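You operate a simulated robot arm through the tools that you are given. There is no shell and no other tool.

Carry out the task below with a simulated robot arm. There is one attempt and no reset: what you move stays moved.

JOB
Gauge the Lot 92 small coil and put it in the matching pocket.
Fine: close the jaw on it, press Read, draw the jaw back; the pocket that prints its width; leave the other coil.
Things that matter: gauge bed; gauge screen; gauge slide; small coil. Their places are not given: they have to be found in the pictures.

Only the result counts: the job must be done as asked and must still hold three seconds after the hand-in. Knocking over, shifting, dropping, spilling or breaking anything else fails it.

ROBOT AND FRAMES
A 6-joint arm with a fingered hand, fixed in place. Base frame: the origin is on the floor under the middle of its stand, x ahead of it, y to its left, z up; the work surface is at about z = 0.8. Readings come in m, degrees, newtons and seconds.
It reaches about 1.346 m from its shoulder. Its first joint turns from -149.0 to 149.0 degrees. Payload 3.5 kg.
Tool frame: the origin (TCP) lies between the finger pads and is the grasp point; the fingertips stand 0.026 m ahead of it; z points along the fingers, y is the line along which they close. The gripper opens to 0.132 m; its body begins 0.073 m behind the TCP. The gripper is a hand of 4 fingers: y runs from the thumb to the fingers, the wrist lies at [0, 0, -0.234] in the tool frame, and closing takes about 1.5 s.
Orientation is told as [roll, pitch, yaw] about the base's x, y, z axes, in that order, counted from this pose: with the fingers straight down and closing along the base's y, the tool's x points along the base's -x, its y along +y and its z along -z.

CONTROLS
- The arm moves only by the tool drive_tool. Its argument "steps" is a list of rows, each a list of 7 numbers: the shift along the tool's x, y, z in m, then the turn, a rotation vector about the tool's x, y, z in degrees, then the finger opening in m, from 0 to 0.132. In form: [[tx, ty, tz, ax, ay, az, grip], ...]. A call has 1 to 20 rows; each row shifts and turns the commanded pose from where the row before left it, along the tool's axes as they then stand. Each row takes 0.2 s and may step no farther than 0.05 m and 8.6 degrees from the row before; otherwise, or with a gripper value out of range, the whole call is refused. Where a pose cannot be reached the arm comes as near as it can. A force on the tool above 40 N (or 10 N above the force at the start of the call, whichever is more), or a blocked arm, ends the call early, and 0.2 s more pass. The fingers move at their own pace (about 0.072 m/s each) and stop on an object; they squeeze with about 22 N. The grip force told is the motor's: it shows also when the fingers shut on nothing. Time passes only in rows, and 0.2 s behind the last, so rows that do not move let the fingers close. The reply holds the time, the measured pose of the TCP, the force on the tool along the base axes, the opening and the grip force, in the units named above and with some noise, with the torque about the TCP (base axes, N m) and any sound that the robot's microphone picked up.
- Cameras (640 x 400 px; columns grow to the right, rows downward): "scene" is fixed at [0.0507, 0.6513, 1.5266]; the picture's right is [-0.20, -0.98, 0.00], its down [-0.81, 0.17, -0.56] and it looks along [0.55, -0.12, -0.83] (base axes); focal length 336 px, centre (320, 200). "wrist" rides on the gripper at [0.068, 0.002, -0.097] in the tool frame; the picture's right is [-0.03, 1.00, 0.00], its down [-0.82, -0.02, -0.58] and it looks along [-0.58, -0.01, 0.82] (tool axes); focal length 270 px, centre (320, 200).
- snapshot(camera): a new picture of that camera. No time passes.
- move_column(by): slides the trunk up (or, below 0, down) by that many m; the arm rides with it, the base frame stays. It gives what a move gives, with no picture.
- hand_shape(shape): the hand has 4 fingers and takes this shape, open, in about a second: jaw (thumb against the fingers, like two jaws); tri (thumb and two fingers); tip (a fingertip pinch); poke (one finger out to press); point (the index stretched); flat (the hand flat); cup (the hand cupped); fist (a fist). The gripper value then closes the fingers along that shape, each until it touches; the sizes above hold for jaw. It gives what a move gives, with no picture.
- pixel_to_xyz(camera, pixels): for up to 12 pixels [column, row] of the newest picture of that camera ("zoom" is the newest enlarged one), the place [x, y, z] in the base frame of the surface seen there, good to about 0.002 m. No time passes.
- inspect(camera, box): a new picture of the part [left, top, right, bottom] of that camera's present view, enlarged. No time passes.
- job_done(): hands the job in; it is judged then, once.

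Leave the gripper open and the arm clear of the work at the hand-in unless told otherwise.

The tools are called after "Call:" as name(argument=value, ...) on one line, values as JSON. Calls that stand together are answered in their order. drive_tool: Moves the arm, as the interface text tells. Its arguments: {"type":"object","properties":{"steps":{"type":"array","items":{"type":"array","items":{"type":"number"}}}},"required":["steps"]} The other tools are called the same way: move_column (by) moves the trunk up or down; hand_shape (shape) gives the hand a shape; snapshot (camera) takes a picture; pixel_to_xyz (camera, pixels) gives the place of the surface under pixels of a picture; inspect (camera, box) takes an enlarged picture of a part of a camera's view; job_done () hands the job in.

At the start:

```text
time: 0.0
position: [0.5185, 0.572, 0.9791]
tcp_rot: [0.0, 0.0, 0.1]
ft_force: [0.4, 0.4, 0.8]
ft_torque: [-0.04, -0.02, -0.03]
opening: 0.1317
grasp_force: 0.0
shape: jaw
trunk travel left (down, up): [-0.878, 0.092]
```

scene: 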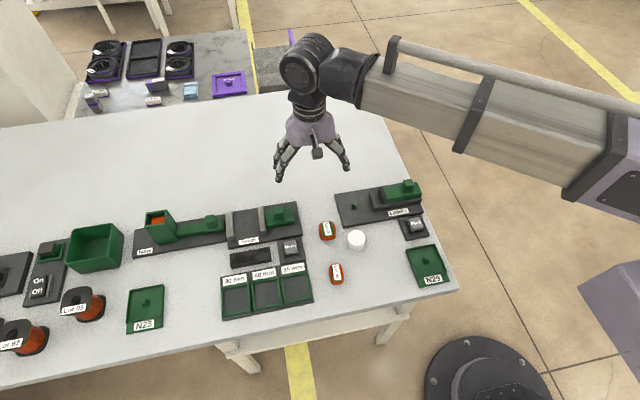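
wrist: 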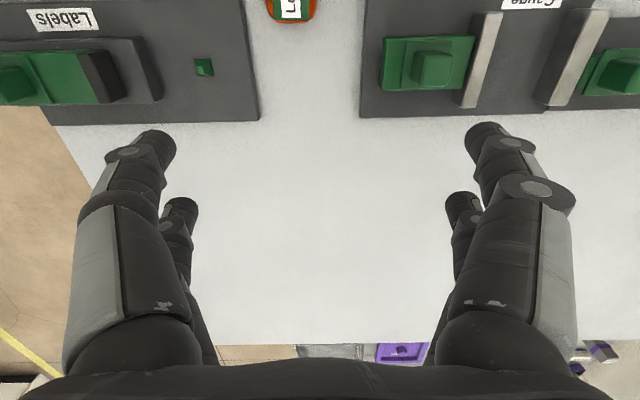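

I see a gauge station around pixels (265,220) in the scene picture with pockets at (265,290), and two small coils at (327,230) and (336,272). I'll enlarge those areas to read the labels.

Call:
inspect(camera="scene", box=[210, 190, 370, 320])

Call:
inspect(camera="scene", box=[300, 210, 380, 290])

Call:
inspect(camera="scene", box=[0, 190, 220, 360])

```text
3.08 times, centred on (290, 255) of scene
```

zoom: 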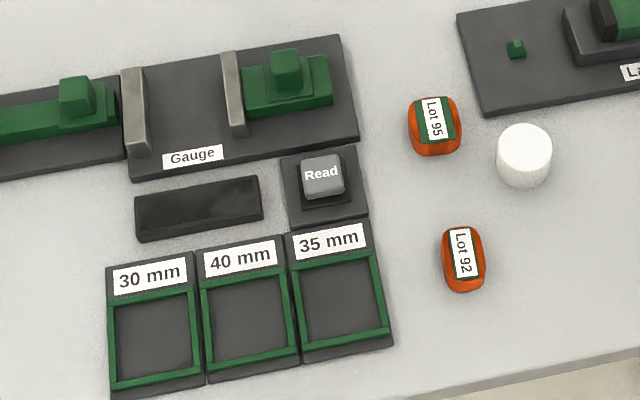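

```text
5.00 times, centred on (340, 250) of scene
```

zoom: 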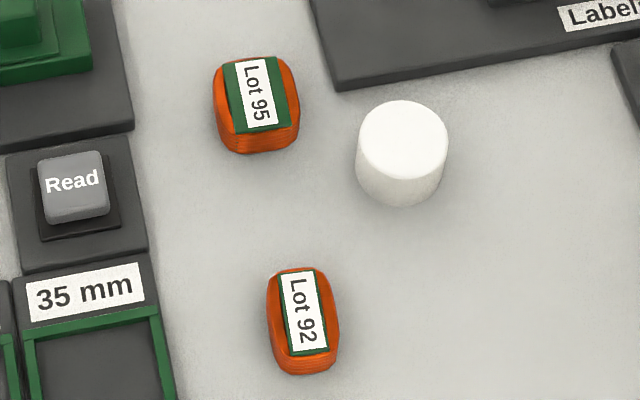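

```text
2.35 times, centred on (110, 275) of scene
```

zoom: 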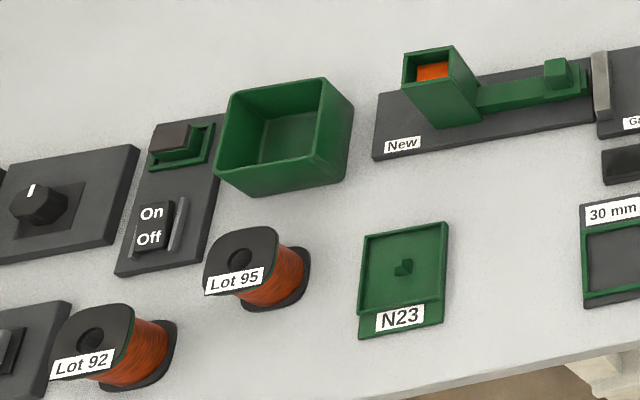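

The Lot 92 coil is the lower orange one at about (336,272). Next I zoom in on the gauge and get the positions of its parts.

Call:
inspect(camera="scene", box=[215, 195, 315, 260])

```text
6.15 times, centred on (265, 228) of scene
```

zoom: 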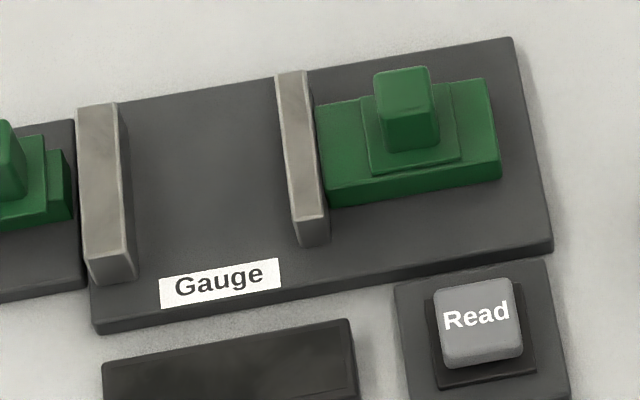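

I read off positions: the fixed jaw's corners, the moving jaw, the green slide's knob, bed surface points, and the Read button.

Call:
pixel_to_xyz(camera="zoom", pixels=[[118, 110], [128, 245], [280, 78], [296, 212], [305, 75], [322, 210], [403, 85], [408, 135], [478, 318], [210, 180], [520, 150], [405, 72]])

Call:
pixel_to_xyz(camera="zoom", pixels=[[80, 110], [92, 250], [225, 360], [380, 72], [428, 70], [380, 112], [437, 112], [325, 105], [490, 82], [495, 165], [330, 190], [515, 42]])

```text
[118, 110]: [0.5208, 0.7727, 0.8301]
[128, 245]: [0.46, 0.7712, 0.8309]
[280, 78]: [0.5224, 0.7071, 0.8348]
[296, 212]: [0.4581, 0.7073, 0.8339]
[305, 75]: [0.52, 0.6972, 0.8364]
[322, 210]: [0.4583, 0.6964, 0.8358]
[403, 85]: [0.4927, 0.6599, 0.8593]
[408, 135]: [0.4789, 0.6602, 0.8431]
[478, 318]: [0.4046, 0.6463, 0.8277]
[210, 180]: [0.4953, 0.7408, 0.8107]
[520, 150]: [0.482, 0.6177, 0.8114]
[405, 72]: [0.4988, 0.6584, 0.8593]
```

```text
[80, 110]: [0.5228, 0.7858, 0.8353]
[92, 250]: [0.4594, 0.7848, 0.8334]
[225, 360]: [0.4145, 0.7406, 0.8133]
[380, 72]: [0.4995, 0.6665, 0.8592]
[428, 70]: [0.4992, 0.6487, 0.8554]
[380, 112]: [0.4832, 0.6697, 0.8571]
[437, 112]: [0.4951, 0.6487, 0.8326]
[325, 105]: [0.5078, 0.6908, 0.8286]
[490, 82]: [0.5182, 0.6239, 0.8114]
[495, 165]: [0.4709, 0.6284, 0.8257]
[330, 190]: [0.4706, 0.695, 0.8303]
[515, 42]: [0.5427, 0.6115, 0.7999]
```

Now the Lot 92 coil, the neighbours, and the pockets.

Call:
inspect(camera="scene", box=[316, 254, 356, 294])

```text
10.00 times, centred on (336, 274) of scene
```

zoom: 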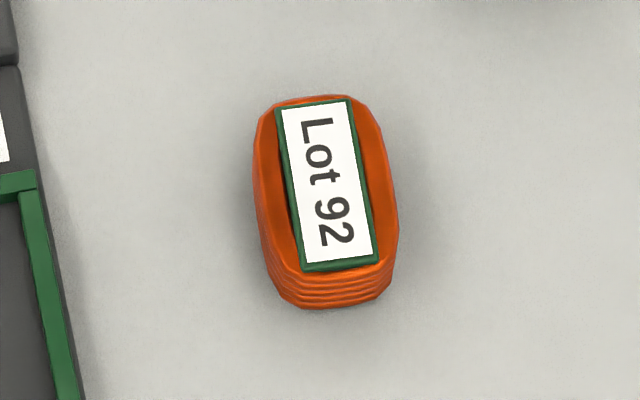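

Call:
pixel_to_xyz(camera="zoom", pixels=[[277, 108], [350, 100], [378, 262], [303, 270], [327, 185], [255, 185], [398, 235], [310, 97], [340, 305], [265, 130], [380, 130], [340, 280]])

Call:
inspect(camera="scene", box=[210, 240, 320, 325])

```text
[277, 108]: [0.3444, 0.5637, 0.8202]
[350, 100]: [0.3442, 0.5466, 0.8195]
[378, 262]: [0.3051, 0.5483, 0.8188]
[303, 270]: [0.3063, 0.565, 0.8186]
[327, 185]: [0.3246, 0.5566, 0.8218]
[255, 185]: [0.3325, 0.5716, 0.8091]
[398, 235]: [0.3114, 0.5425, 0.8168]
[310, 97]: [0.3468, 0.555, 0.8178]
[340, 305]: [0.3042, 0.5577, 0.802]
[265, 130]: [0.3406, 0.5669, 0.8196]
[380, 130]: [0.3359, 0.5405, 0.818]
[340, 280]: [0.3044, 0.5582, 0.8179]
```

```text
4.71 times, centred on (265, 282) of scene
```

zoom: 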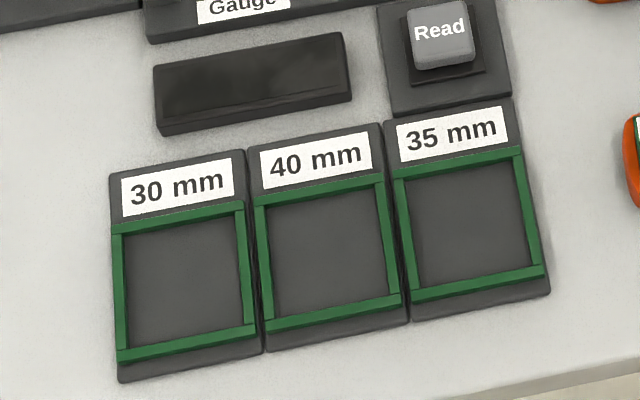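

Call:
pixel_to_xyz(camera="zoom", pixels=[[117, 232], [238, 210], [248, 330], [122, 355], [183, 280], [325, 255], [465, 225], [440, 35], [110, 178], [258, 370], [500, 100], [250, 85]])

Call:
pixel_to_xyz(camera="zoom", pixels=[[258, 203], [380, 180], [397, 303], [270, 325], [400, 175], [515, 155], [540, 272], [415, 297], [145, 228], [235, 212], [130, 290], [245, 270]])

```text
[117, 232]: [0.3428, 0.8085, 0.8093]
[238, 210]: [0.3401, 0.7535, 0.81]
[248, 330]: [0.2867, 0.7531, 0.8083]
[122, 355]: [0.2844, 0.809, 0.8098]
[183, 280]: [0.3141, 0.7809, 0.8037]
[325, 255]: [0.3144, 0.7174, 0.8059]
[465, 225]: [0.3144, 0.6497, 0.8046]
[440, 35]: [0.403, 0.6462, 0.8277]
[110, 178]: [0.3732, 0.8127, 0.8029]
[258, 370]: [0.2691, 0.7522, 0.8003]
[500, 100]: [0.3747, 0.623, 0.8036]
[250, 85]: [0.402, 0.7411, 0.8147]
```

```text
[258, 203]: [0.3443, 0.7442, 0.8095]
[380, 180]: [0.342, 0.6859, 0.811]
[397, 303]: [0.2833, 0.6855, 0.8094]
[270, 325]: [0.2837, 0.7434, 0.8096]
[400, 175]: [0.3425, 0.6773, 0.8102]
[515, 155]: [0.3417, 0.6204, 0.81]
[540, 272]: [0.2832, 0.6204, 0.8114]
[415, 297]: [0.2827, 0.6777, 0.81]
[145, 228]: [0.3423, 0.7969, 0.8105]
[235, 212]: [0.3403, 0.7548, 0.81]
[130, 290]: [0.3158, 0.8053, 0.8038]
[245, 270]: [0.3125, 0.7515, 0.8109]
```

Pockets: 30 mm at about (0.314, 0.781), 40 mm at (0.314, 0.715), 35 mm at (0.313, 0.649). Now I look at the hand to learn how thick the fingers are and how they are arranged, and locate neighbours near the coil (Lot 95, white cylinder).

Call:
inspect(camera="scene", box=[260, 80, 370, 190])

Call:
pixel_to_xyz(camera="scene", pixels=[[327, 228], [327, 240], [318, 230], [336, 228], [356, 235], [348, 235], [366, 235], [356, 250], [333, 195], [345, 224], [413, 285], [408, 248]])

```text
3.64 times, centred on (315, 135) of scene
```

zoom: 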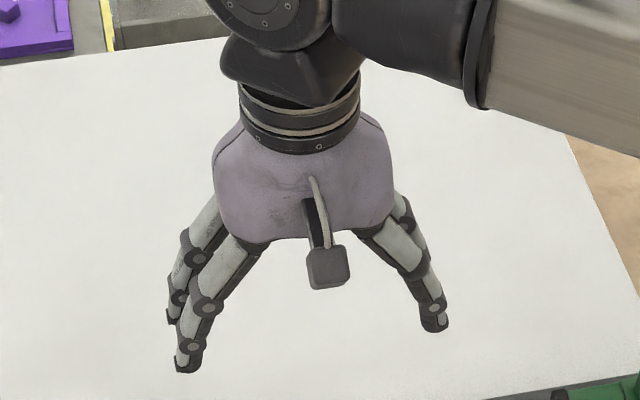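

```text
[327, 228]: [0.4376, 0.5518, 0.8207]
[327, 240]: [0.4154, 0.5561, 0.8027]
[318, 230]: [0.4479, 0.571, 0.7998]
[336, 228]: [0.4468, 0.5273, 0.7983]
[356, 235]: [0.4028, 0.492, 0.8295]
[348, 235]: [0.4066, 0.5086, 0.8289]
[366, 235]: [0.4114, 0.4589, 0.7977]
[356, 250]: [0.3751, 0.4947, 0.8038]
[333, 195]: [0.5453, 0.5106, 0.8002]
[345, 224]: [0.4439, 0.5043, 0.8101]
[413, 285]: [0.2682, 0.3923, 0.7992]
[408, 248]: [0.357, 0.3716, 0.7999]
```

Call:
pixel_to_xyz(camera="wrist", pixels=[[155, 145], [180, 205], [485, 140], [465, 205], [140, 165], [175, 150], [505, 150], [115, 230], [540, 190], [190, 240], [455, 235], [500, 170]])

Call:
pixel_to_xyz(camera="zoom", pixels=[[190, 365], [190, 345], [205, 305], [172, 315], [180, 295], [437, 322], [435, 300], [420, 265], [405, 225], [325, 270], [300, 180], [300, 140]])

```text
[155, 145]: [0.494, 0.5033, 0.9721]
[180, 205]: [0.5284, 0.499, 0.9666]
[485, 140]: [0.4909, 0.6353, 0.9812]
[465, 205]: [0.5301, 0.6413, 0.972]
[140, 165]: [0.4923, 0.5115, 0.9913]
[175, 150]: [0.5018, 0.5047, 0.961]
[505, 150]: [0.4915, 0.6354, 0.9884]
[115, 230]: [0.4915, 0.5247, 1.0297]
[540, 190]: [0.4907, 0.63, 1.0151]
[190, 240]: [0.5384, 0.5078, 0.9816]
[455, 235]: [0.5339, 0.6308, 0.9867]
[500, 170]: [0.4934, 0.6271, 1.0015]
```

```text
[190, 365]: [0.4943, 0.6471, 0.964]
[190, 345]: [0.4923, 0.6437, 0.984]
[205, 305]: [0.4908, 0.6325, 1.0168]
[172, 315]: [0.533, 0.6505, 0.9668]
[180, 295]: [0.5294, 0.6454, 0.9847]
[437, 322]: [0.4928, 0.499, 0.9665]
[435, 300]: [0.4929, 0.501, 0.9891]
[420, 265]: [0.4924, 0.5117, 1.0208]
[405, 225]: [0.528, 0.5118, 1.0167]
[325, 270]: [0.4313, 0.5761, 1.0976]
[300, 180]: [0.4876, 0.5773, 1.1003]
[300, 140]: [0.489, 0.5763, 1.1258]
```

The hand has two fingers per side, at tool x ≈ ±0.018, each about 17 mm wide. The gauge gap is about 65 mm (y 0.707–0.772). A narrower grip may suit better, so I try the "tip" shape here in free air and look at it.

Call:
hand_shape(shape="tip")

Call:
inspect(camera="scene", box=[260, 80, 370, 190])

Call:
snapshot(camera="wrist")

```text
time: 0.9
position: [0.5173, 0.5712, 0.979]
tcp_rot: [0.1, 0.0, 0.0]
ft_force: [0.4, 0.0, -0.7]
ft_torque: [0.0, 0.02, 0.0]
opening: 0.1322
grasp_force: 0.0
shape: tip
trunk travel left (down, up): [-0.878, 0.092]
```

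```text
3.64 times, centred on (315, 135) of scene
```

zoom: 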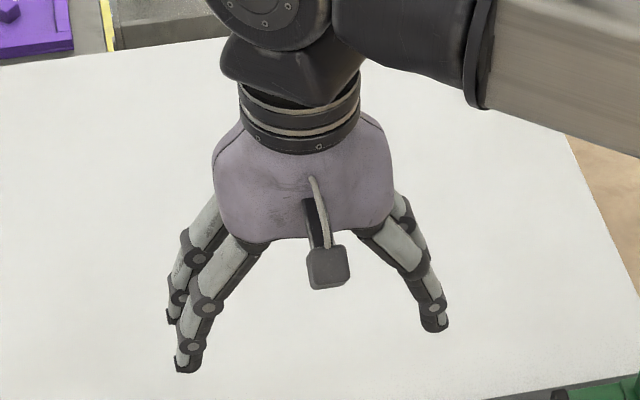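

```text
taken
```

wrist: 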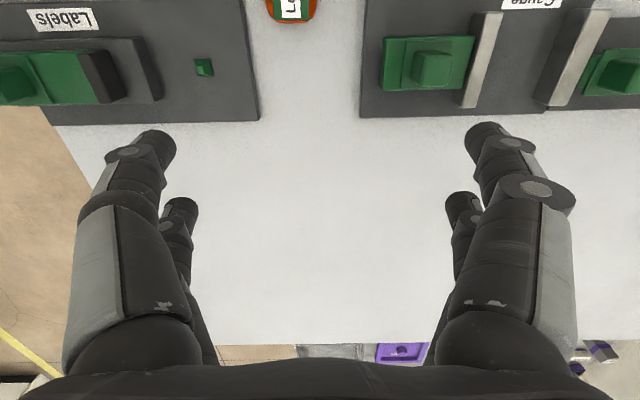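

The open tip shape looks the same as jaw; I close it partway (0.05) in free air to see how the fingers move.

Call:
drive_tool(steps=[[0, 0, 0, 0, 0, 0, 0.045], [0, 0, 0, 0, 0, 0, 0.045], [0, 0, 0, 0, 0, 0, 0.045], [0, 0, 0, 0, 0, 0, 0.045], [0, 0, 0, 0, 0, 0, 0.045], [0, 0, 0, 0, 0, 0, 0.045]])

Call:
inspect(camera="scene", box=[260, 80, 370, 190])

Call:
snapshot(camera="wrist")

```text
time: 2.3
position: [0.5184, 0.571, 0.9785]
tcp_rot: [0.0, 0.0, 0.0]
ft_force: [0.8, -0.5, -0.3]
ft_torque: [0.0, 0.01, -0.01]
opening: 0.0457
grasp_force: 0.0
shape: tip
trunk travel left (down, up): [-0.878, 0.092]
```

```text
3.64 times, centred on (315, 135) of scene
```

zoom: 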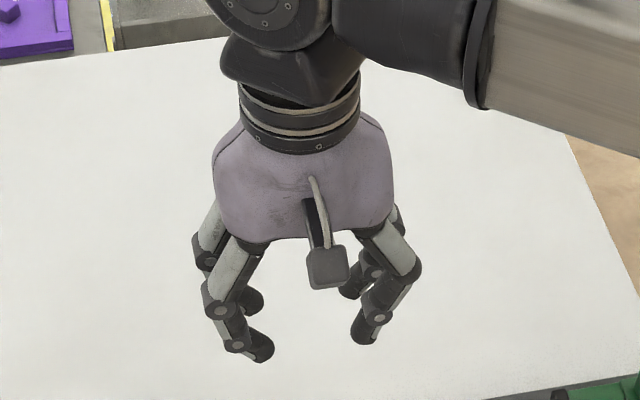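

```text
taken
```

wrist: 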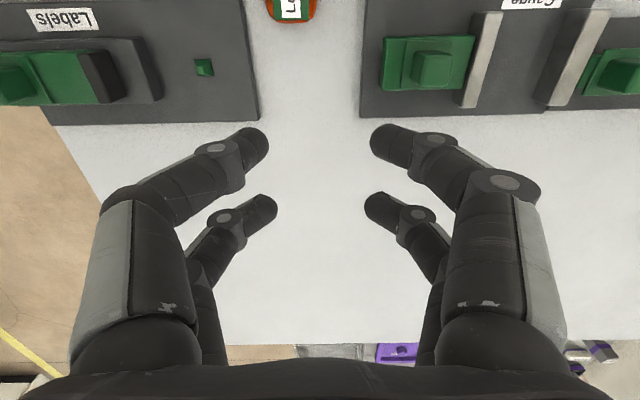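

Tip curls all four fingers. I check how "tri" and "jaw" look partly closed.

Call:
hand_shape(shape="tri")

Call:
drive_tool(steps=[[0, 0, 0, 0, 0, 0, 0.045], [0, 0, 0, 0, 0, 0, 0.045], [0, 0, 0, 0, 0, 0, 0.045], [0, 0, 0, 0, 0, 0, 0.045], [0, 0, 0, 0, 0, 0, 0.045], [0, 0, 0, 0, 0, 0, 0.045]])

Call:
snapshot(camera="wrist")

Call:
inspect(camera="scene", box=[260, 80, 370, 190])

Call:
hand_shape(shape="jaw")

Call:
drive_tool(steps=[[0, 0, 0, 0, 0, 0, 0.045], [0, 0, 0, 0, 0, 0, 0.045], [0, 0, 0, 0, 0, 0, 0.045], [0, 0, 0, 0, 0, 0, 0.045], [0, 0, 0, 0, 0, 0, 0.045], [0, 0, 0, 0, 0, 0, 0.045]])

Call:
snapshot(camera="wrist")

Call:
inspect(camera="scene", box=[260, 80, 370, 190])

```text
time: 3.2
position: [0.5189, 0.5716, 0.9798]
tcp_rot: [0.1, 0.0, -0.1]
ft_force: [0.0, 0.1, -1.2]
ft_torque: [0.02, -0.04, 0.0]
opening: 0.1321
grasp_force: 0.0
shape: tri
trunk travel left (down, up): [-0.878, 0.092]
```

```text
time: 4.6
position: [0.5188, 0.5714, 0.9776]
tcp_rot: [0.0, 0.0, -0.1]
ft_force: [0.1, -1.0, 0.3]
ft_torque: [0.03, -0.01, 0.01]
opening: 0.0455
grasp_force: 0.1
shape: tri
trunk travel left (down, up): [-0.878, 0.092]
```

```text
taken
```

wrist: 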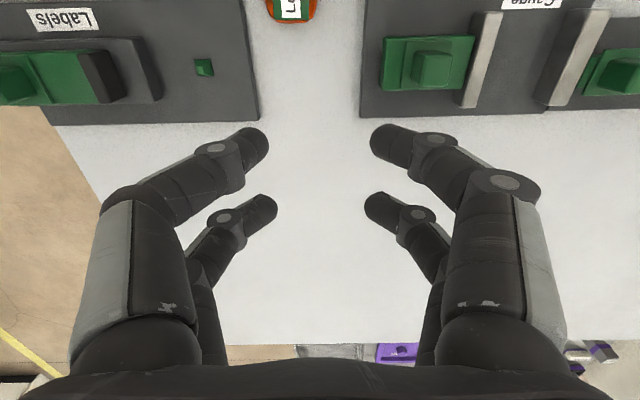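

```text
3.64 times, centred on (315, 135) of scene
```

zoom: 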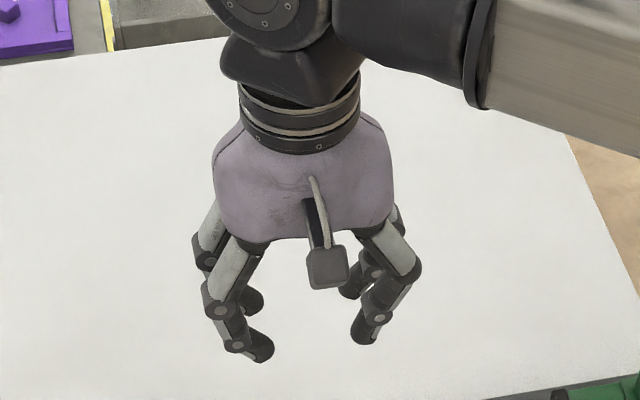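

```text
time: 5.5
position: [0.5183, 0.5717, 0.9786]
tcp_rot: [-0.1, 0.0, 0.0]
ft_force: [-0.7, 0.8, -0.3]
ft_torque: [0.04, 0.04, 0.0]
opening: 0.132
grasp_force: 0.1
shape: jaw
trunk travel left (down, up): [-0.878, 0.092]
```

```text
time: 6.9
position: [0.5177, 0.5708, 0.9793]
tcp_rot: [0.1, 0.0, 0.0]
ft_force: [-0.1, -0.4, -0.5]
ft_torque: [0.0, -0.01, 0.01]
opening: 0.0453
grasp_force: 0.0
shape: jaw
trunk travel left (down, up): [-0.878, 0.092]
```

```text
taken
```

wrist: 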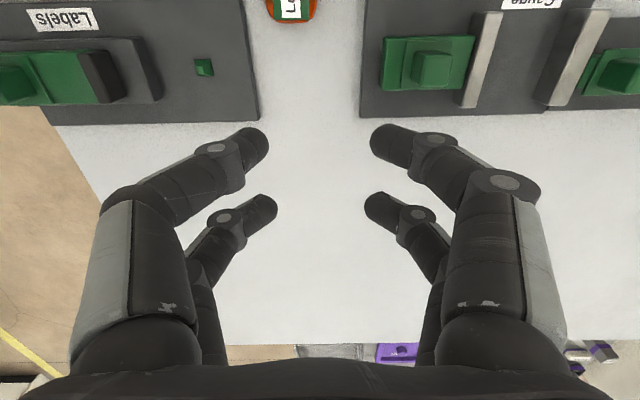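

```text
3.64 times, centred on (315, 135) of scene
```

zoom: 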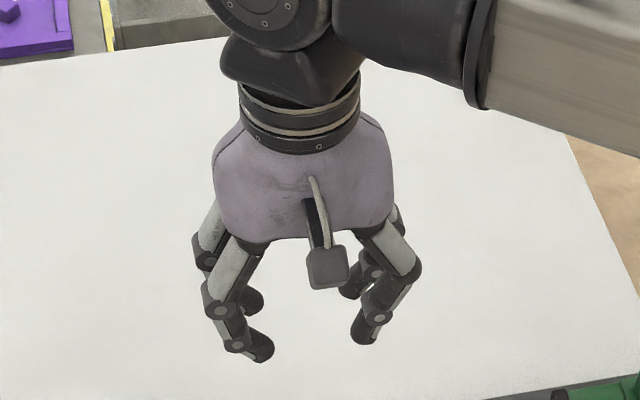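

All three close the same way, with fingertips curling inward at about 45°. I measure the fingertip geometry at this opening.

Call:
pixel_to_xyz(camera="zoom", pixels=[[262, 358], [268, 350], [262, 340], [236, 346], [228, 340], [217, 312], [355, 340], [365, 343], [377, 316], [372, 335], [410, 275], [245, 335]])

Call:
pixel_to_xyz(camera="wrist", pixels=[[260, 145], [380, 145], [268, 208], [372, 208], [215, 150], [437, 140], [225, 220], [415, 215], [190, 210], [450, 180], [262, 165], [378, 165]])

```text
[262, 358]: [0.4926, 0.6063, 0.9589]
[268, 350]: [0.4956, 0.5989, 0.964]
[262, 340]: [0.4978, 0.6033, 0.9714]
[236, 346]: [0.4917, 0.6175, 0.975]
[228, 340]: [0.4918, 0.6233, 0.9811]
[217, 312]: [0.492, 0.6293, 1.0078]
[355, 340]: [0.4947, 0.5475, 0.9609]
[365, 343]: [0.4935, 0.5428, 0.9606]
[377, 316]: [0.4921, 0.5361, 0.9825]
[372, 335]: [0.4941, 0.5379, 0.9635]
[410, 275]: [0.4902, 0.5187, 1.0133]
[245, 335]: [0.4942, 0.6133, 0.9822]
```

```text
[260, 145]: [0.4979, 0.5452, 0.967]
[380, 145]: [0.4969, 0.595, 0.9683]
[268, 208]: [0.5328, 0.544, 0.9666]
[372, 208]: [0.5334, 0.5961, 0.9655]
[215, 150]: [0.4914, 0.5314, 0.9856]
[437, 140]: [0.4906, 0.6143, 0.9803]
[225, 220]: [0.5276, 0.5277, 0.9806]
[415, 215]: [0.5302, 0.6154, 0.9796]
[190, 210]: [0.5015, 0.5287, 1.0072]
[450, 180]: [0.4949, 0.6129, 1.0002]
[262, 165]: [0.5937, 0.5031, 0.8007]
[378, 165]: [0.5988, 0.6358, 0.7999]
```

The fingers close as two pairs: at opening 0.045 the tips sit 0.021 below the TCP, the pairs are at tool x ≈ ±0.018, and the knuckles flare outward. Closing along y would hit the gauge jaws, so I'll turn the hand 90° to close along the coil's length (x). One finger pair will pinch the coil's end faces. First I rotate in place.

Call:
drive_tool(steps=[[0, 0, 0, 0, 0, 8.182, 0.065], [0, 0, 0, 0, 0, 8.182, 0.065], [0, 0, 0, 0, 0, 8.182, 0.065], [0, 0, 0, 0, 0, 8.182, 0.065], [0, 0, 0, 0, 0, 8.182, 0.065], [0, 0, 0, 0, 0, 8.182, 0.065], [0, 0, 0, 0, 0, 8.182, 0.065], [0, 0, 0, 0, 0, 8.182, 0.065], [0, 0, 0, 0, 0, 8.182, 0.065], [0, 0, 0, 0, 0, 8.182, 0.065], [0, 0, 0, 0, 0, 8.18, 0.065]])

Call:
snapshot(camera="scene")

```text
time: 9.3
position: [0.5174, 0.5715, 0.9794]
tcp_rot: [0.1, 0.0, -90.2]
ft_force: [0.2, -0.1, -0.4]
ft_torque: [0.03, -0.01, 0.0]
opening: 0.0645
grasp_force: 0.0
shape: jaw
trunk travel left (down, up): [-0.878, 0.092]
```

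```text
taken
```

scene: 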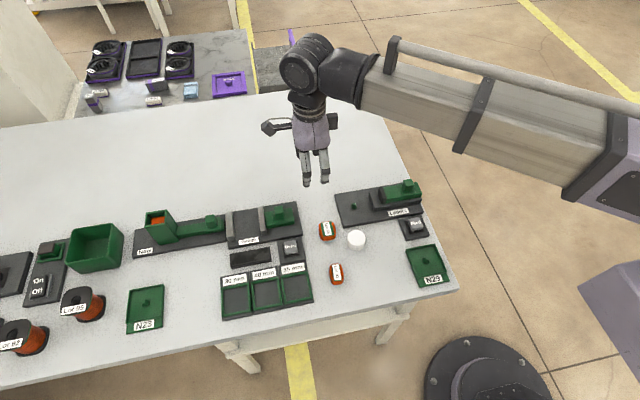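

Yaw is −90°; now tool x = base +y, tool y = base +x. I move above the Lot 92 coil, staying high, with the hand centre 18 mm to the +y side of the coil.

Call:
drive_tool(steps=[[0.0006, -0.0385, 0, 0, 0, 0, 0.065], [0.0006, -0.0385, 0, 0, 0, 0, 0.065], [0.0006, -0.0385, 0, 0, 0, 0, 0.065], [0.0006, -0.0385, 0, 0, 0, 0, 0.065], [0.0006, -0.0385, 0, 0, 0, 0, 0.065], [0, 0, 0.04, 0, 0, 0, 0.065], [0, 0, 0.04, 0, 0, 0, 0.065]])

Call:
snapshot(camera="wrist")

Call:
inspect(camera="scene", box=[280, 200, 400, 300])

```text
time: 10.9
position: [0.3254, 0.5759, 0.9789]
tcp_rot: [0.0, 0.0, -90.0]
ft_force: [0.6, -0.7, 0.5]
ft_torque: [-0.04, 0.02, 0.01]
opening: 0.0643
grasp_force: 0.1
shape: jaw
out of reach, approached as far as the arm can: row 6, 7
trunk travel left (down, up): [-0.878, 0.092]
```

```text
taken
```

wrist: 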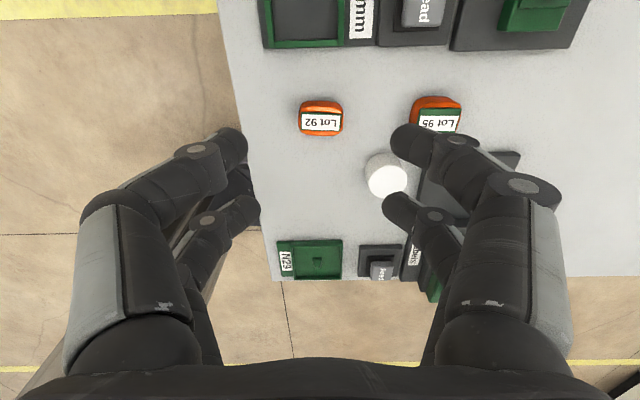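

```text
4.00 times, centred on (340, 250) of scene
```

zoom: 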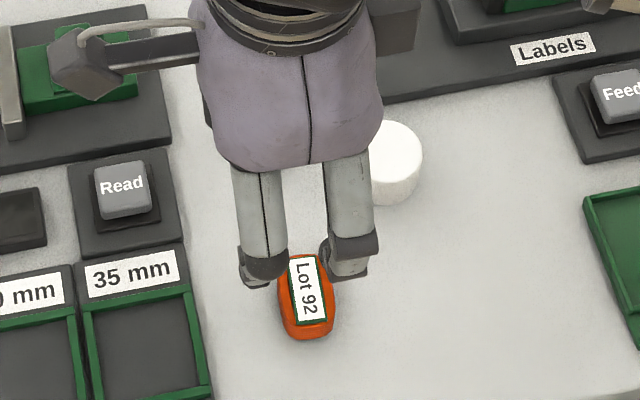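

The arm can't lower further at this trunk height, so I lower the trunk a little and check where the tool goes.

Call:
move_column(by=-0.05)

```text
time: 11.8
position: [0.3245, 0.5746, 0.929]
tcp_rot: [0.0, 0.0, -89.9]
ft_force: [-0.6, 0.2, -0.2]
ft_torque: [0.04, 0.04, 0.03]
opening: 0.0643
grasp_force: 0.1
shape: jaw
trunk travel left (down, up): [-0.828, 0.142]
```

The trunk carries the tool straight down. I shift −2.5 mm in y and lower further to just above the coil to check alignment.

Call:
drive_tool(steps=[[-0.0025, 0.0005, 0, 0, 0, 0, 0.065], [0, 0, 0, 0, 0, 0, 0.065]])

Call:
move_column(by=-0.06)

Call:
inspect(camera="scene", box=[300, 230, 380, 300])

Call:
snapshot(camera="wrist")

```text
time: 12.4
position: [0.3251, 0.5716, 0.9283]
tcp_rot: [0.1, 0.0, -90.0]
ft_force: [0.4, -0.4, 0.0]
ft_torque: [0.0, -0.01, -0.03]
opening: 0.0645
grasp_force: 0.1
shape: jaw
trunk travel left (down, up): [-0.828, 0.142]
```

```text
time: 13.4
position: [0.3249, 0.5723, 0.8683]
tcp_rot: [0.0, 0.0, -90.0]
ft_force: [-0.1, -0.6, -1.2]
ft_torque: [-0.01, -0.02, -0.01]
opening: 0.0645
grasp_force: 0.0
shape: jaw
trunk travel left (down, up): [-0.768, 0.202]
```

```text
5.71 times, centred on (340, 265) of scene
```

zoom: 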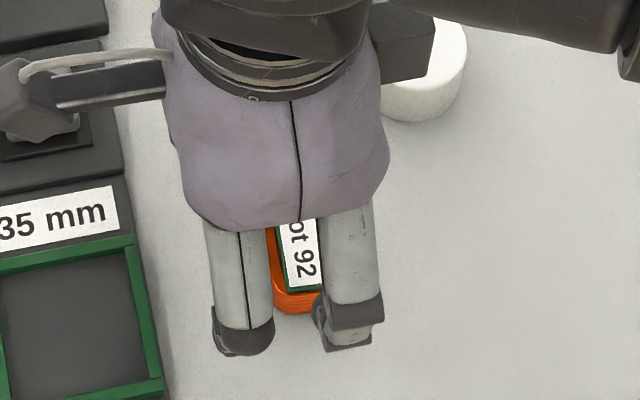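

```text
taken
```

wrist: 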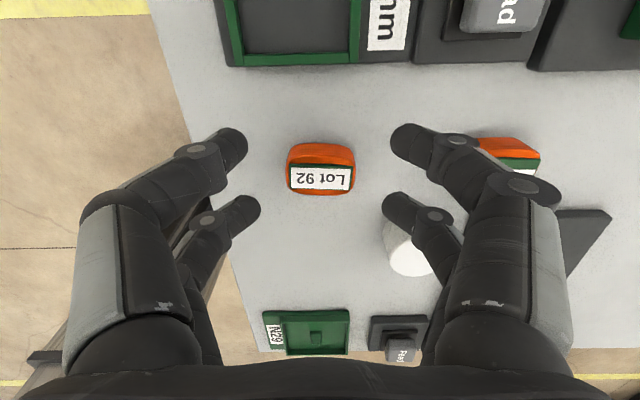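

Call:
pixel_to_xyz(camera="wrist", pixels=[[291, 167], [351, 169], [349, 192], [291, 189], [320, 179], [320, 145], [286, 165], [356, 167], [243, 207], [400, 207], [320, 195], [232, 140]])

Call:
inspect(camera="wrist", box=[220, 110, 420, 240])

```text
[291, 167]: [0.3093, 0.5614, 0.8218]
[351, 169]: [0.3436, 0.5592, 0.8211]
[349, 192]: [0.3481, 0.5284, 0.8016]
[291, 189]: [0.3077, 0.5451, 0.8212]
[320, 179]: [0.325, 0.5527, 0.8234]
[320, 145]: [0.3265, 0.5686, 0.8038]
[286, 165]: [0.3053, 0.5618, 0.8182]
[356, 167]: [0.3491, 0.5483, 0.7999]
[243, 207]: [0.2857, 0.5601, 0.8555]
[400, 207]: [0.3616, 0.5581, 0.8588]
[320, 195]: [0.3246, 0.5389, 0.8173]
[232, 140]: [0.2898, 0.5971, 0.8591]
```

```text
3.08 times, centred on (320, 175) of wrist
```

zoom: 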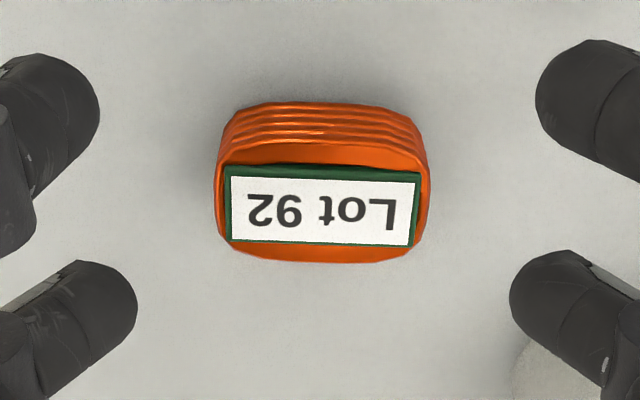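

Call:
pixel_to_xyz(camera="zoom", pixels=[[230, 178], [418, 184], [411, 244], [231, 240], [322, 211], [320, 150], [322, 252], [322, 110], [80, 265], [560, 258], [60, 60], [580, 45]])

Call:
pixel_to_xyz(camera="zoom", pixels=[[220, 200], [425, 200], [218, 170], [428, 175], [130, 300], [515, 290], [540, 95], [95, 100], [300, 258], [240, 170], [400, 170], [322, 165]])

```text
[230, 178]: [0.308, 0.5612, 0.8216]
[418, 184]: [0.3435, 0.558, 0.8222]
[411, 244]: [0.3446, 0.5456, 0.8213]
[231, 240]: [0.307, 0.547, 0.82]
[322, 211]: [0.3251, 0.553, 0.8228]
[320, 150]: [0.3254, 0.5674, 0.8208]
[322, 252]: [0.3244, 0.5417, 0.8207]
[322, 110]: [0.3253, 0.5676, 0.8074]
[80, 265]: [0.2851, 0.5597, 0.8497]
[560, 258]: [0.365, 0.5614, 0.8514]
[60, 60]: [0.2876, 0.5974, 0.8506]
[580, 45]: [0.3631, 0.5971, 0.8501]
```

```text
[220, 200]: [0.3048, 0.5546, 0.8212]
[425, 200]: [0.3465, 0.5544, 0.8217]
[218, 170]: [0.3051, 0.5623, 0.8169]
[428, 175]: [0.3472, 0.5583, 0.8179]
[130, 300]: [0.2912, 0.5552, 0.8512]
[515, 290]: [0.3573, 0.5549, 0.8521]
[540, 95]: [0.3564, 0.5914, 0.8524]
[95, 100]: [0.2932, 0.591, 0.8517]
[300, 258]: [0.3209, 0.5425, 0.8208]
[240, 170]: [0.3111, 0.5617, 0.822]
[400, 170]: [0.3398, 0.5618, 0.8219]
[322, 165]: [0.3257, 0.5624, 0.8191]
```

Coil measured: x 0.305–0.347, y 0.541–0.569, top 0.821. The −y finger pair (y≈0.554) lines up with its centre. I lower 42 mm with the trunk, then close.

Call:
move_column(by=-0.042)

Call:
inspect(camera="wrist", box=[220, 110, 420, 240])

Call:
inspect(camera="scene", box=[300, 230, 380, 300])

```text
time: 14.3
position: [0.3253, 0.571, 0.8281]
tcp_rot: [0.0, 0.0, -89.9]
ft_force: [-0.4, -0.4, 1.6]
ft_torque: [0.01, -0.05, 0.02]
opening: 0.0645
grasp_force: 0.0
shape: jaw
trunk travel left (down, up): [-0.726, 0.244]
```

```text
3.08 times, centred on (320, 175) of wrist
```

zoom: 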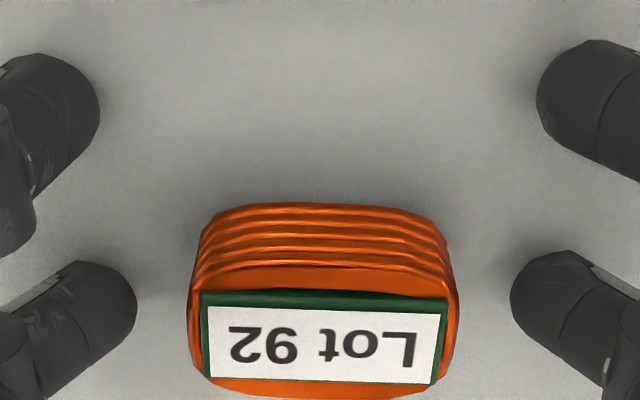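

```text
5.71 times, centred on (340, 265) of scene
```

zoom: 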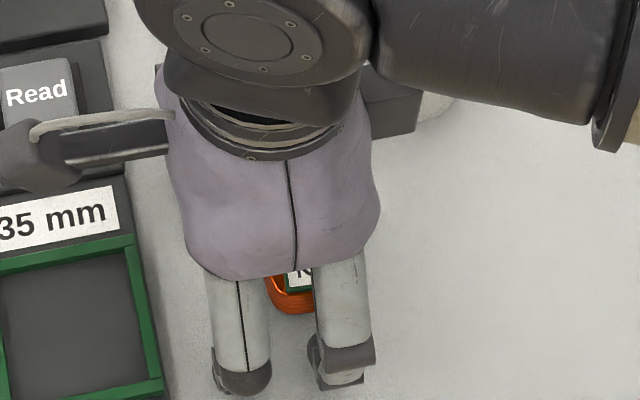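

The −y pair straddles the coil's ends. I close the fingers on it.

Call:
drive_tool(steps=[[0, 0, 0, 0, 0, 0, 0.034], [0, 0, 0, 0, 0, 0, 0.034], [0, 0, 0, 0, 0, 0, 0.034], [0, 0, 0, 0, 0, 0, 0.034], [0, 0, 0, 0, 0, 0, 0.034], [0, 0, 0, 0, 0, 0, 0.034]])

Call:
inspect(camera="wrist", box=[220, 110, 420, 240])

```text
time: 15.7
position: [0.3248, 0.5713, 0.8272]
tcp_rot: [0.1, -0.1, -90.1]
ft_force: [-0.6, 0.2, 9.5]
ft_torque: [-0.14, -0.01, 0.01]
opening: 0.0363
grasp_force: 0.0
shape: jaw
trunk travel left (down, up): [-0.726, 0.244]
```

```text
3.08 times, centred on (320, 175) of wrist
```

zoom: 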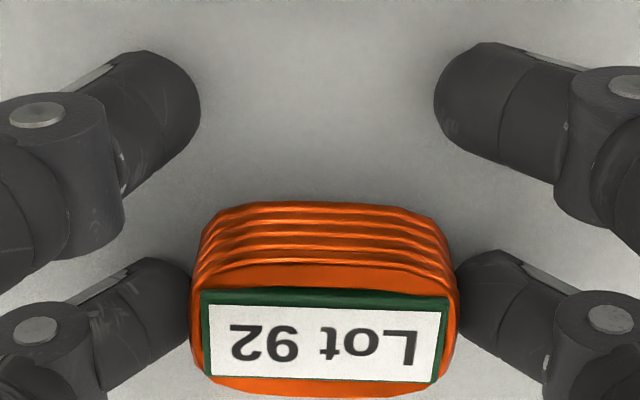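

The −y pair touches the coil's ends (the +y pair is free). Grip force isn't showing yet, so I squeeze further.

Call:
drive_tool(steps=[[0, 0, -0.001, 0, 0, 0, 0.024], [0, 0, -0.001, 0, 0, 0, 0.024], [0, 0, 0, 0, 0, 0, 0.024], [0, 0, 0, 0, 0, 0, 0.024]])

Call:
inspect(camera="wrist", box=[220, 110, 420, 240])

```text
time: 16.7
position: [0.3251, 0.5729, 0.8274]
tcp_rot: [0.0, 0.0, -90.0]
ft_force: [1.3, 4.0, 22.8]
ft_torque: [-0.33, -0.09, 0.04]
opening: 0.0288
grasp_force: 0.1
shape: jaw
trunk travel left (down, up): [-0.726, 0.244]
```

```text
3.08 times, centred on (320, 175) of wrist
```

zoom: 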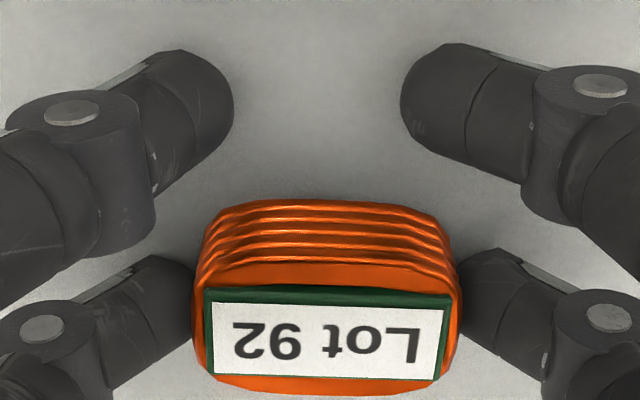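

The tips press the coil downward against the table as they curl (22 N up on the tool). I lift slightly with the trunk to relieve that and see whether the coil comes along.

Call:
move_column(by=0.006)

Call:
inspect(camera="wrist", box=[220, 110, 420, 240])

```text
time: 17.2
position: [0.3244, 0.5727, 0.8326]
tcp_rot: [0.1, 0.0, -90.0]
ft_force: [-1.1, 0.6, -1.2]
ft_torque: [-0.01, 0.0, 0.03]
opening: 0.0272
grasp_force: 0.1
shape: jaw
trunk travel left (down, up): [-0.732, 0.238]
```

```text
3.08 times, centred on (320, 175) of wrist
```

zoom: 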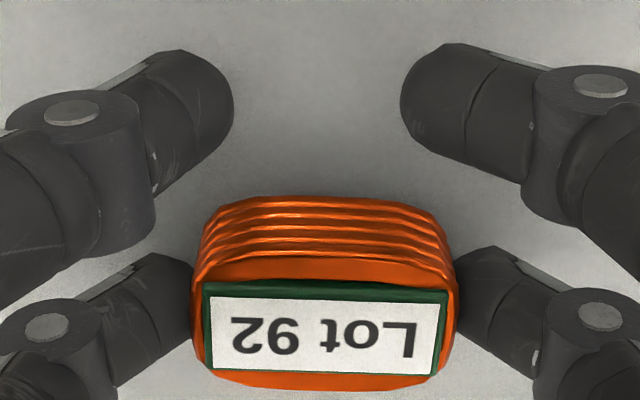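

The coil seems to follow. I squeeze harder for a firm hold, then lift a bit more and check.

Call:
drive_tool(steps=[[0, 0, 0, 0, 0, 0, 0.01], [0, 0, 0, 0, 0, 0, 0.01], [0, 0, 0, 0, 0, 0, 0.01], [0, 0, 0, 0, 0, 0, 0.01]])

Call:
inspect(camera="wrist", box=[220, 110, 420, 240])

```text
time: 18.2
position: [0.3243, 0.5723, 0.8331]
tcp_rot: [0.0, 0.0, -90.0]
ft_force: [-0.5, -0.3, -0.7]
ft_torque: [0.02, 0.01, 0.01]
opening: 0.0136
grasp_force: 0.1
shape: jaw
trunk travel left (down, up): [-0.732, 0.238]
```

```text
3.08 times, centred on (320, 175) of wrist
```

zoom: 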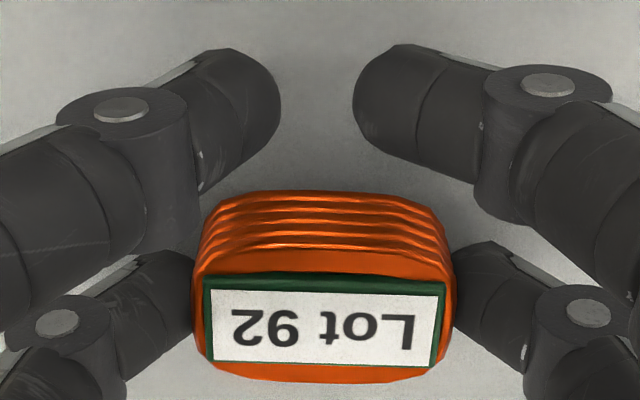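

Call:
pixel_to_xyz(camera="zoom", pixels=[[215, 292], [436, 297], [430, 362], [215, 358], [325, 328], [325, 260], [325, 205], [325, 375], [325, 195], [325, 225], [190, 300], [460, 300]])

Call:
inspect(camera="scene", box=[310, 240, 370, 300])

```text
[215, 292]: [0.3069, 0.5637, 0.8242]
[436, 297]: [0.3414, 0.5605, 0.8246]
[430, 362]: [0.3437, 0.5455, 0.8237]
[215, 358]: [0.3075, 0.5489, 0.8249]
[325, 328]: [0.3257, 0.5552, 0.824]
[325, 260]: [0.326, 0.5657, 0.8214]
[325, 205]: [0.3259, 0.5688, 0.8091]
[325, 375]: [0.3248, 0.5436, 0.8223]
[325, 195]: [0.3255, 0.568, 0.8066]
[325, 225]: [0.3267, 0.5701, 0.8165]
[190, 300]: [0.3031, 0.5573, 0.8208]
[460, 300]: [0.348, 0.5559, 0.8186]
```

```text
6.67 times, centred on (340, 270) of scene
```

zoom: 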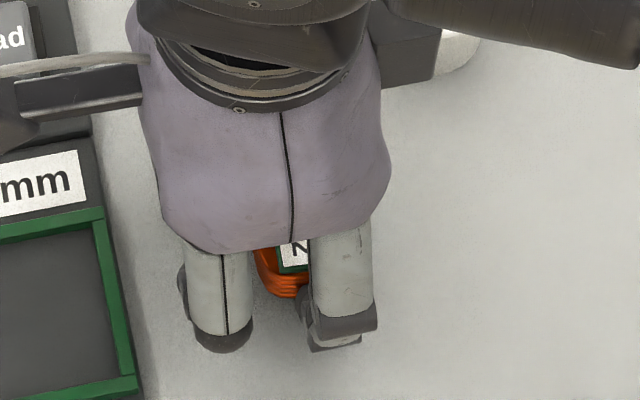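

The coil top rose to about 0.8245 and stays level. I lift 12 mm more and check it keeps up.

Call:
move_column(by=0.012)

Call:
inspect(camera="wrist", box=[220, 110, 420, 240])

Call:
pixel_to_xyz(camera="zoom", pixels=[[215, 292], [436, 297], [430, 362], [215, 358], [325, 328], [325, 195], [325, 375]])

```text
time: 18.8
position: [0.3245, 0.5721, 0.8458]
tcp_rot: [0.1, 0.1, -89.9]
ft_force: [0.0, -0.2, -0.1]
ft_torque: [-0.01, 0.01, 0.01]
opening: 0.0139
grasp_force: 0.1
shape: jaw
trunk travel left (down, up): [-0.744, 0.226]
```

```text
3.08 times, centred on (320, 175) of wrist
```

zoom: 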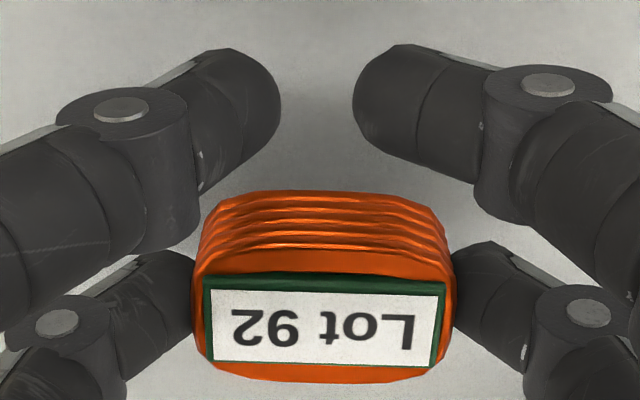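

```text
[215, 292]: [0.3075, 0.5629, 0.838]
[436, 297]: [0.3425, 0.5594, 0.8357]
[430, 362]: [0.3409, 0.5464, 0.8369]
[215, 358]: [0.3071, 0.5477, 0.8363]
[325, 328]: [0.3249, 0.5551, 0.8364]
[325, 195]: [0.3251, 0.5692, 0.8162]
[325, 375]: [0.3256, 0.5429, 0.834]
```

The coil is held firmly and level; its top is 9 mm and its bottom about 29 mm below the TCP. I raise it, check the feeder hopper's height beside the gauge, and carry it over the gauge gap.

Call:
move_column(by=0.08)

Call:
snapshot(camera="scene")

Call:
pixel_to_xyz(camera="scene", pixels=[[148, 213], [170, 212], [160, 218], [175, 235], [208, 218], [240, 215], [265, 212], [280, 212]])

```text
time: 20.0
position: [0.3252, 0.5722, 0.9248]
tcp_rot: [0.0, -0.1, -89.9]
ft_force: [0.6, -0.2, -1.4]
ft_torque: [0.01, 0.01, -0.01]
opening: 0.0137
grasp_force: 0.0
shape: jaw
trunk travel left (down, up): [-0.824, 0.146]
```

```text
taken
```

scene: 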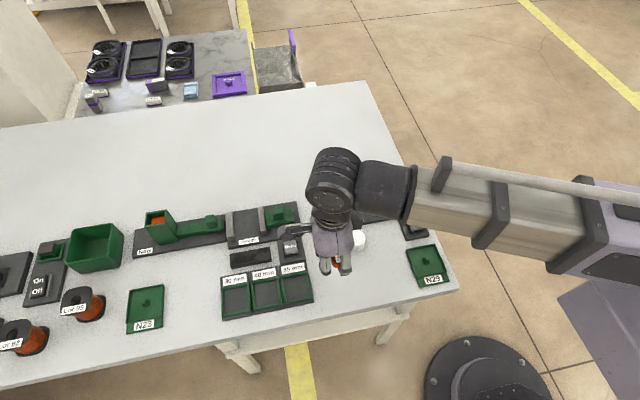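

```text
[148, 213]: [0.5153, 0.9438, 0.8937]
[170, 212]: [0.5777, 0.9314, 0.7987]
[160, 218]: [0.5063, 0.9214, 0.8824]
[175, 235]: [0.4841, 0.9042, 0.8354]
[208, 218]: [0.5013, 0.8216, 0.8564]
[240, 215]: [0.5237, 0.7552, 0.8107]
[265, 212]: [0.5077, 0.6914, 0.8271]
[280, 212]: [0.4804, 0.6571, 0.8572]
```

The hopper is at y>0.90, well clear. I carry the coil to above the gauge gap, in small steps.

Call:
drive_tool(steps=[[0.0141, 0.0138, 0, 0, 0, 0, 0.01], [0.0141, 0.0138, 0, 0, 0, 0, 0.01], [0.0141, 0.0138, 0, 0, 0, 0, 0.01], [0.0141, 0.0138, 0, 0, 0, 0, 0.01], [0.0141, 0.0138, 0, 0, 0, 0, 0.01], [0.0141, 0.0138, 0, 0, 0, 0, 0.01], [0.0141, 0.0138, 0, 0, 0, 0, 0.01], [0.0141, 0.0138, 0, 0, 0, 0, 0.01], [0.0141, 0.0138, 0, 0, 0, 0, 0.01], [0.0141, 0.0138, 0, 0, 0, 0, 0.01], [0.0141, 0.0138, 0, 0, 0, 0, 0.01], [0.0141, 0.0138, 0, 0, 0, 0, 0.01], [0, 0, 0, 0, 0, 0, 0.01]])

Call:
snapshot(camera="wrist")

Call:
inspect(camera="scene", box=[190, 140, 320, 270])

```text
time: 22.8
position: [0.4922, 0.7419, 0.9252]
tcp_rot: [0.0, 0.0, -90.0]
ft_force: [-1.1, 0.1, -1.1]
ft_torque: [0.01, 0.01, 0.01]
opening: 0.0136
grasp_force: 0.0
shape: jaw
trunk travel left (down, up): [-0.824, 0.146]
```

```text
taken
```

wrist: 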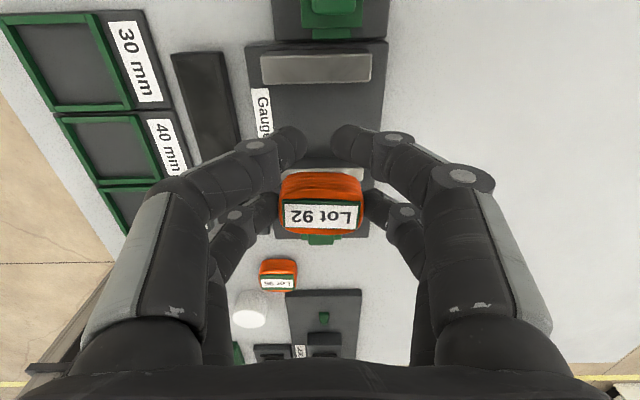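

```text
3.08 times, centred on (255, 205) of scene
```

zoom: 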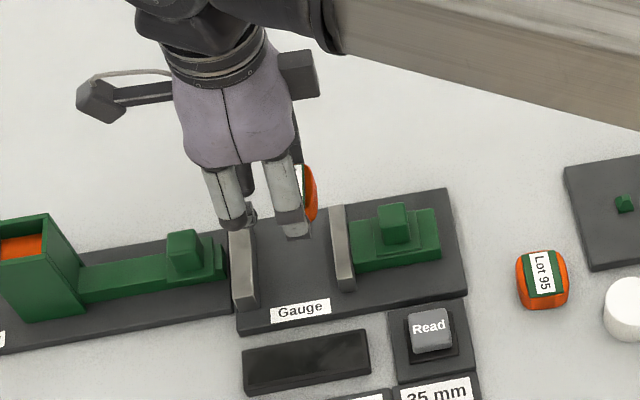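

Before lowering I re-measure the fixed jaw from the wrist view (bar at about row 68) and the moving jaw from the scene zoom.

Call:
pixel_to_xyz(camera="zoom", pixels=[[332, 210], [338, 275], [346, 210], [354, 275], [257, 290], [240, 300], [255, 250], [237, 240], [300, 250], [393, 230], [430, 325]])

Call:
pixel_to_xyz(camera="wrist", pixels=[[265, 58], [370, 56], [266, 78], [370, 76], [320, 57], [320, 78], [320, 120], [320, 82], [365, 175], [285, 20], [290, 210], [355, 212]])

```text
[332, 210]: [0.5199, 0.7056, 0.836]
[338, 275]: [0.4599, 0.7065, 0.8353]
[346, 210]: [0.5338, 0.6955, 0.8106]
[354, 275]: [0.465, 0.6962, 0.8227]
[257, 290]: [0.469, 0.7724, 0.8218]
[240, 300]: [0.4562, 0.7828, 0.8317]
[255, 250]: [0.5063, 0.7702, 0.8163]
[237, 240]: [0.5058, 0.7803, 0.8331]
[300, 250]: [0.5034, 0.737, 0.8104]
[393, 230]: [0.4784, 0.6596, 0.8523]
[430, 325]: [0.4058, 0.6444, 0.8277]
```

```text
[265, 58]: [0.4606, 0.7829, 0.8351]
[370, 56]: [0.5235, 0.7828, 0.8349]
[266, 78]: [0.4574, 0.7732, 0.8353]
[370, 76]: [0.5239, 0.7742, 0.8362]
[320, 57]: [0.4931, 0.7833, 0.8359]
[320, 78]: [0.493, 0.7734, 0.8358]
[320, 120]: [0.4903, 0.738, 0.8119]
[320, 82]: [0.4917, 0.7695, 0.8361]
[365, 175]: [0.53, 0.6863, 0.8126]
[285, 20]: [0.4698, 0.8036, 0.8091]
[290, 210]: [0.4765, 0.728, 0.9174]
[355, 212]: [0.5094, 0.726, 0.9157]
```

Gap is y 0.707–0.7715; coil will be at 0.7104–0.7394 and the free finger pair's outer edge at about 0.768, so both clear by about 3 mm. I lower to just above the jaw tops first.

Call:
move_column(by=-0.05)

Call:
snapshot(camera="wrist")

Call:
inspect(camera="scene", box=[215, 180, 305, 260])

```text
time: 23.7
position: [0.491, 0.7414, 0.875]
tcp_rot: [0.1, 0.1, -90.0]
ft_force: [0.1, -0.7, -0.4]
ft_torque: [0.02, 0.03, 0.01]
opening: 0.0139
grasp_force: 0.0
shape: jaw
trunk travel left (down, up): [-0.774, 0.196]
```

```text
taken
```

wrist: 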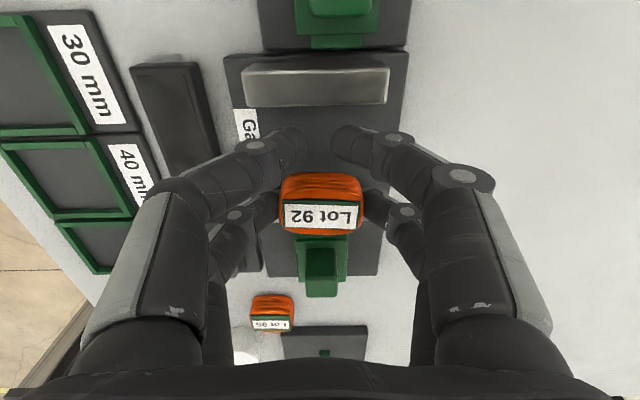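

```text
5.00 times, centred on (260, 220) of scene
```

zoom: 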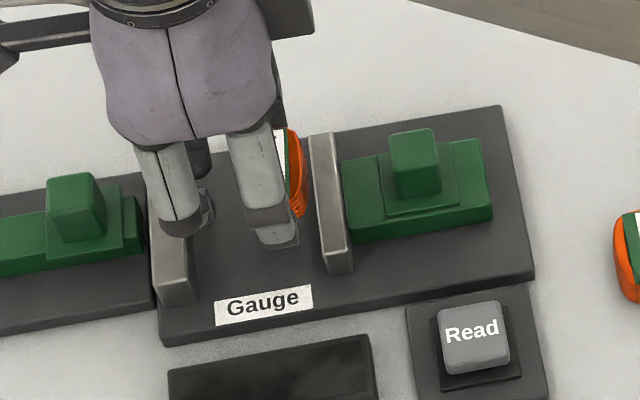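

I check the actual edges: top edge of the near fingers (e.g. (288,131), (345,128), (265,140)) and the coil's far edge (320,234).

Call:
inspect(camera="wrist", box=[220, 60, 420, 250])

```text
2.11 times, centred on (320, 155) of wrist
```

zoom: 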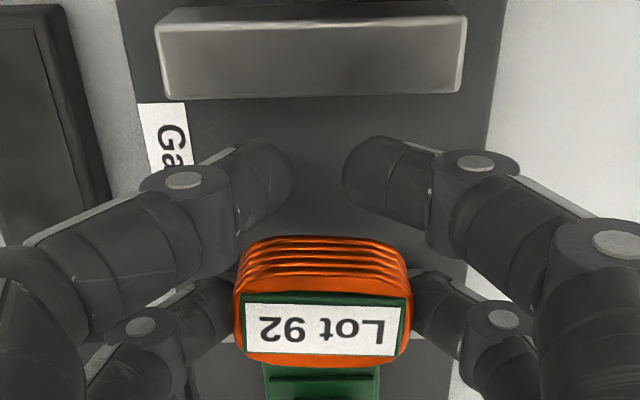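

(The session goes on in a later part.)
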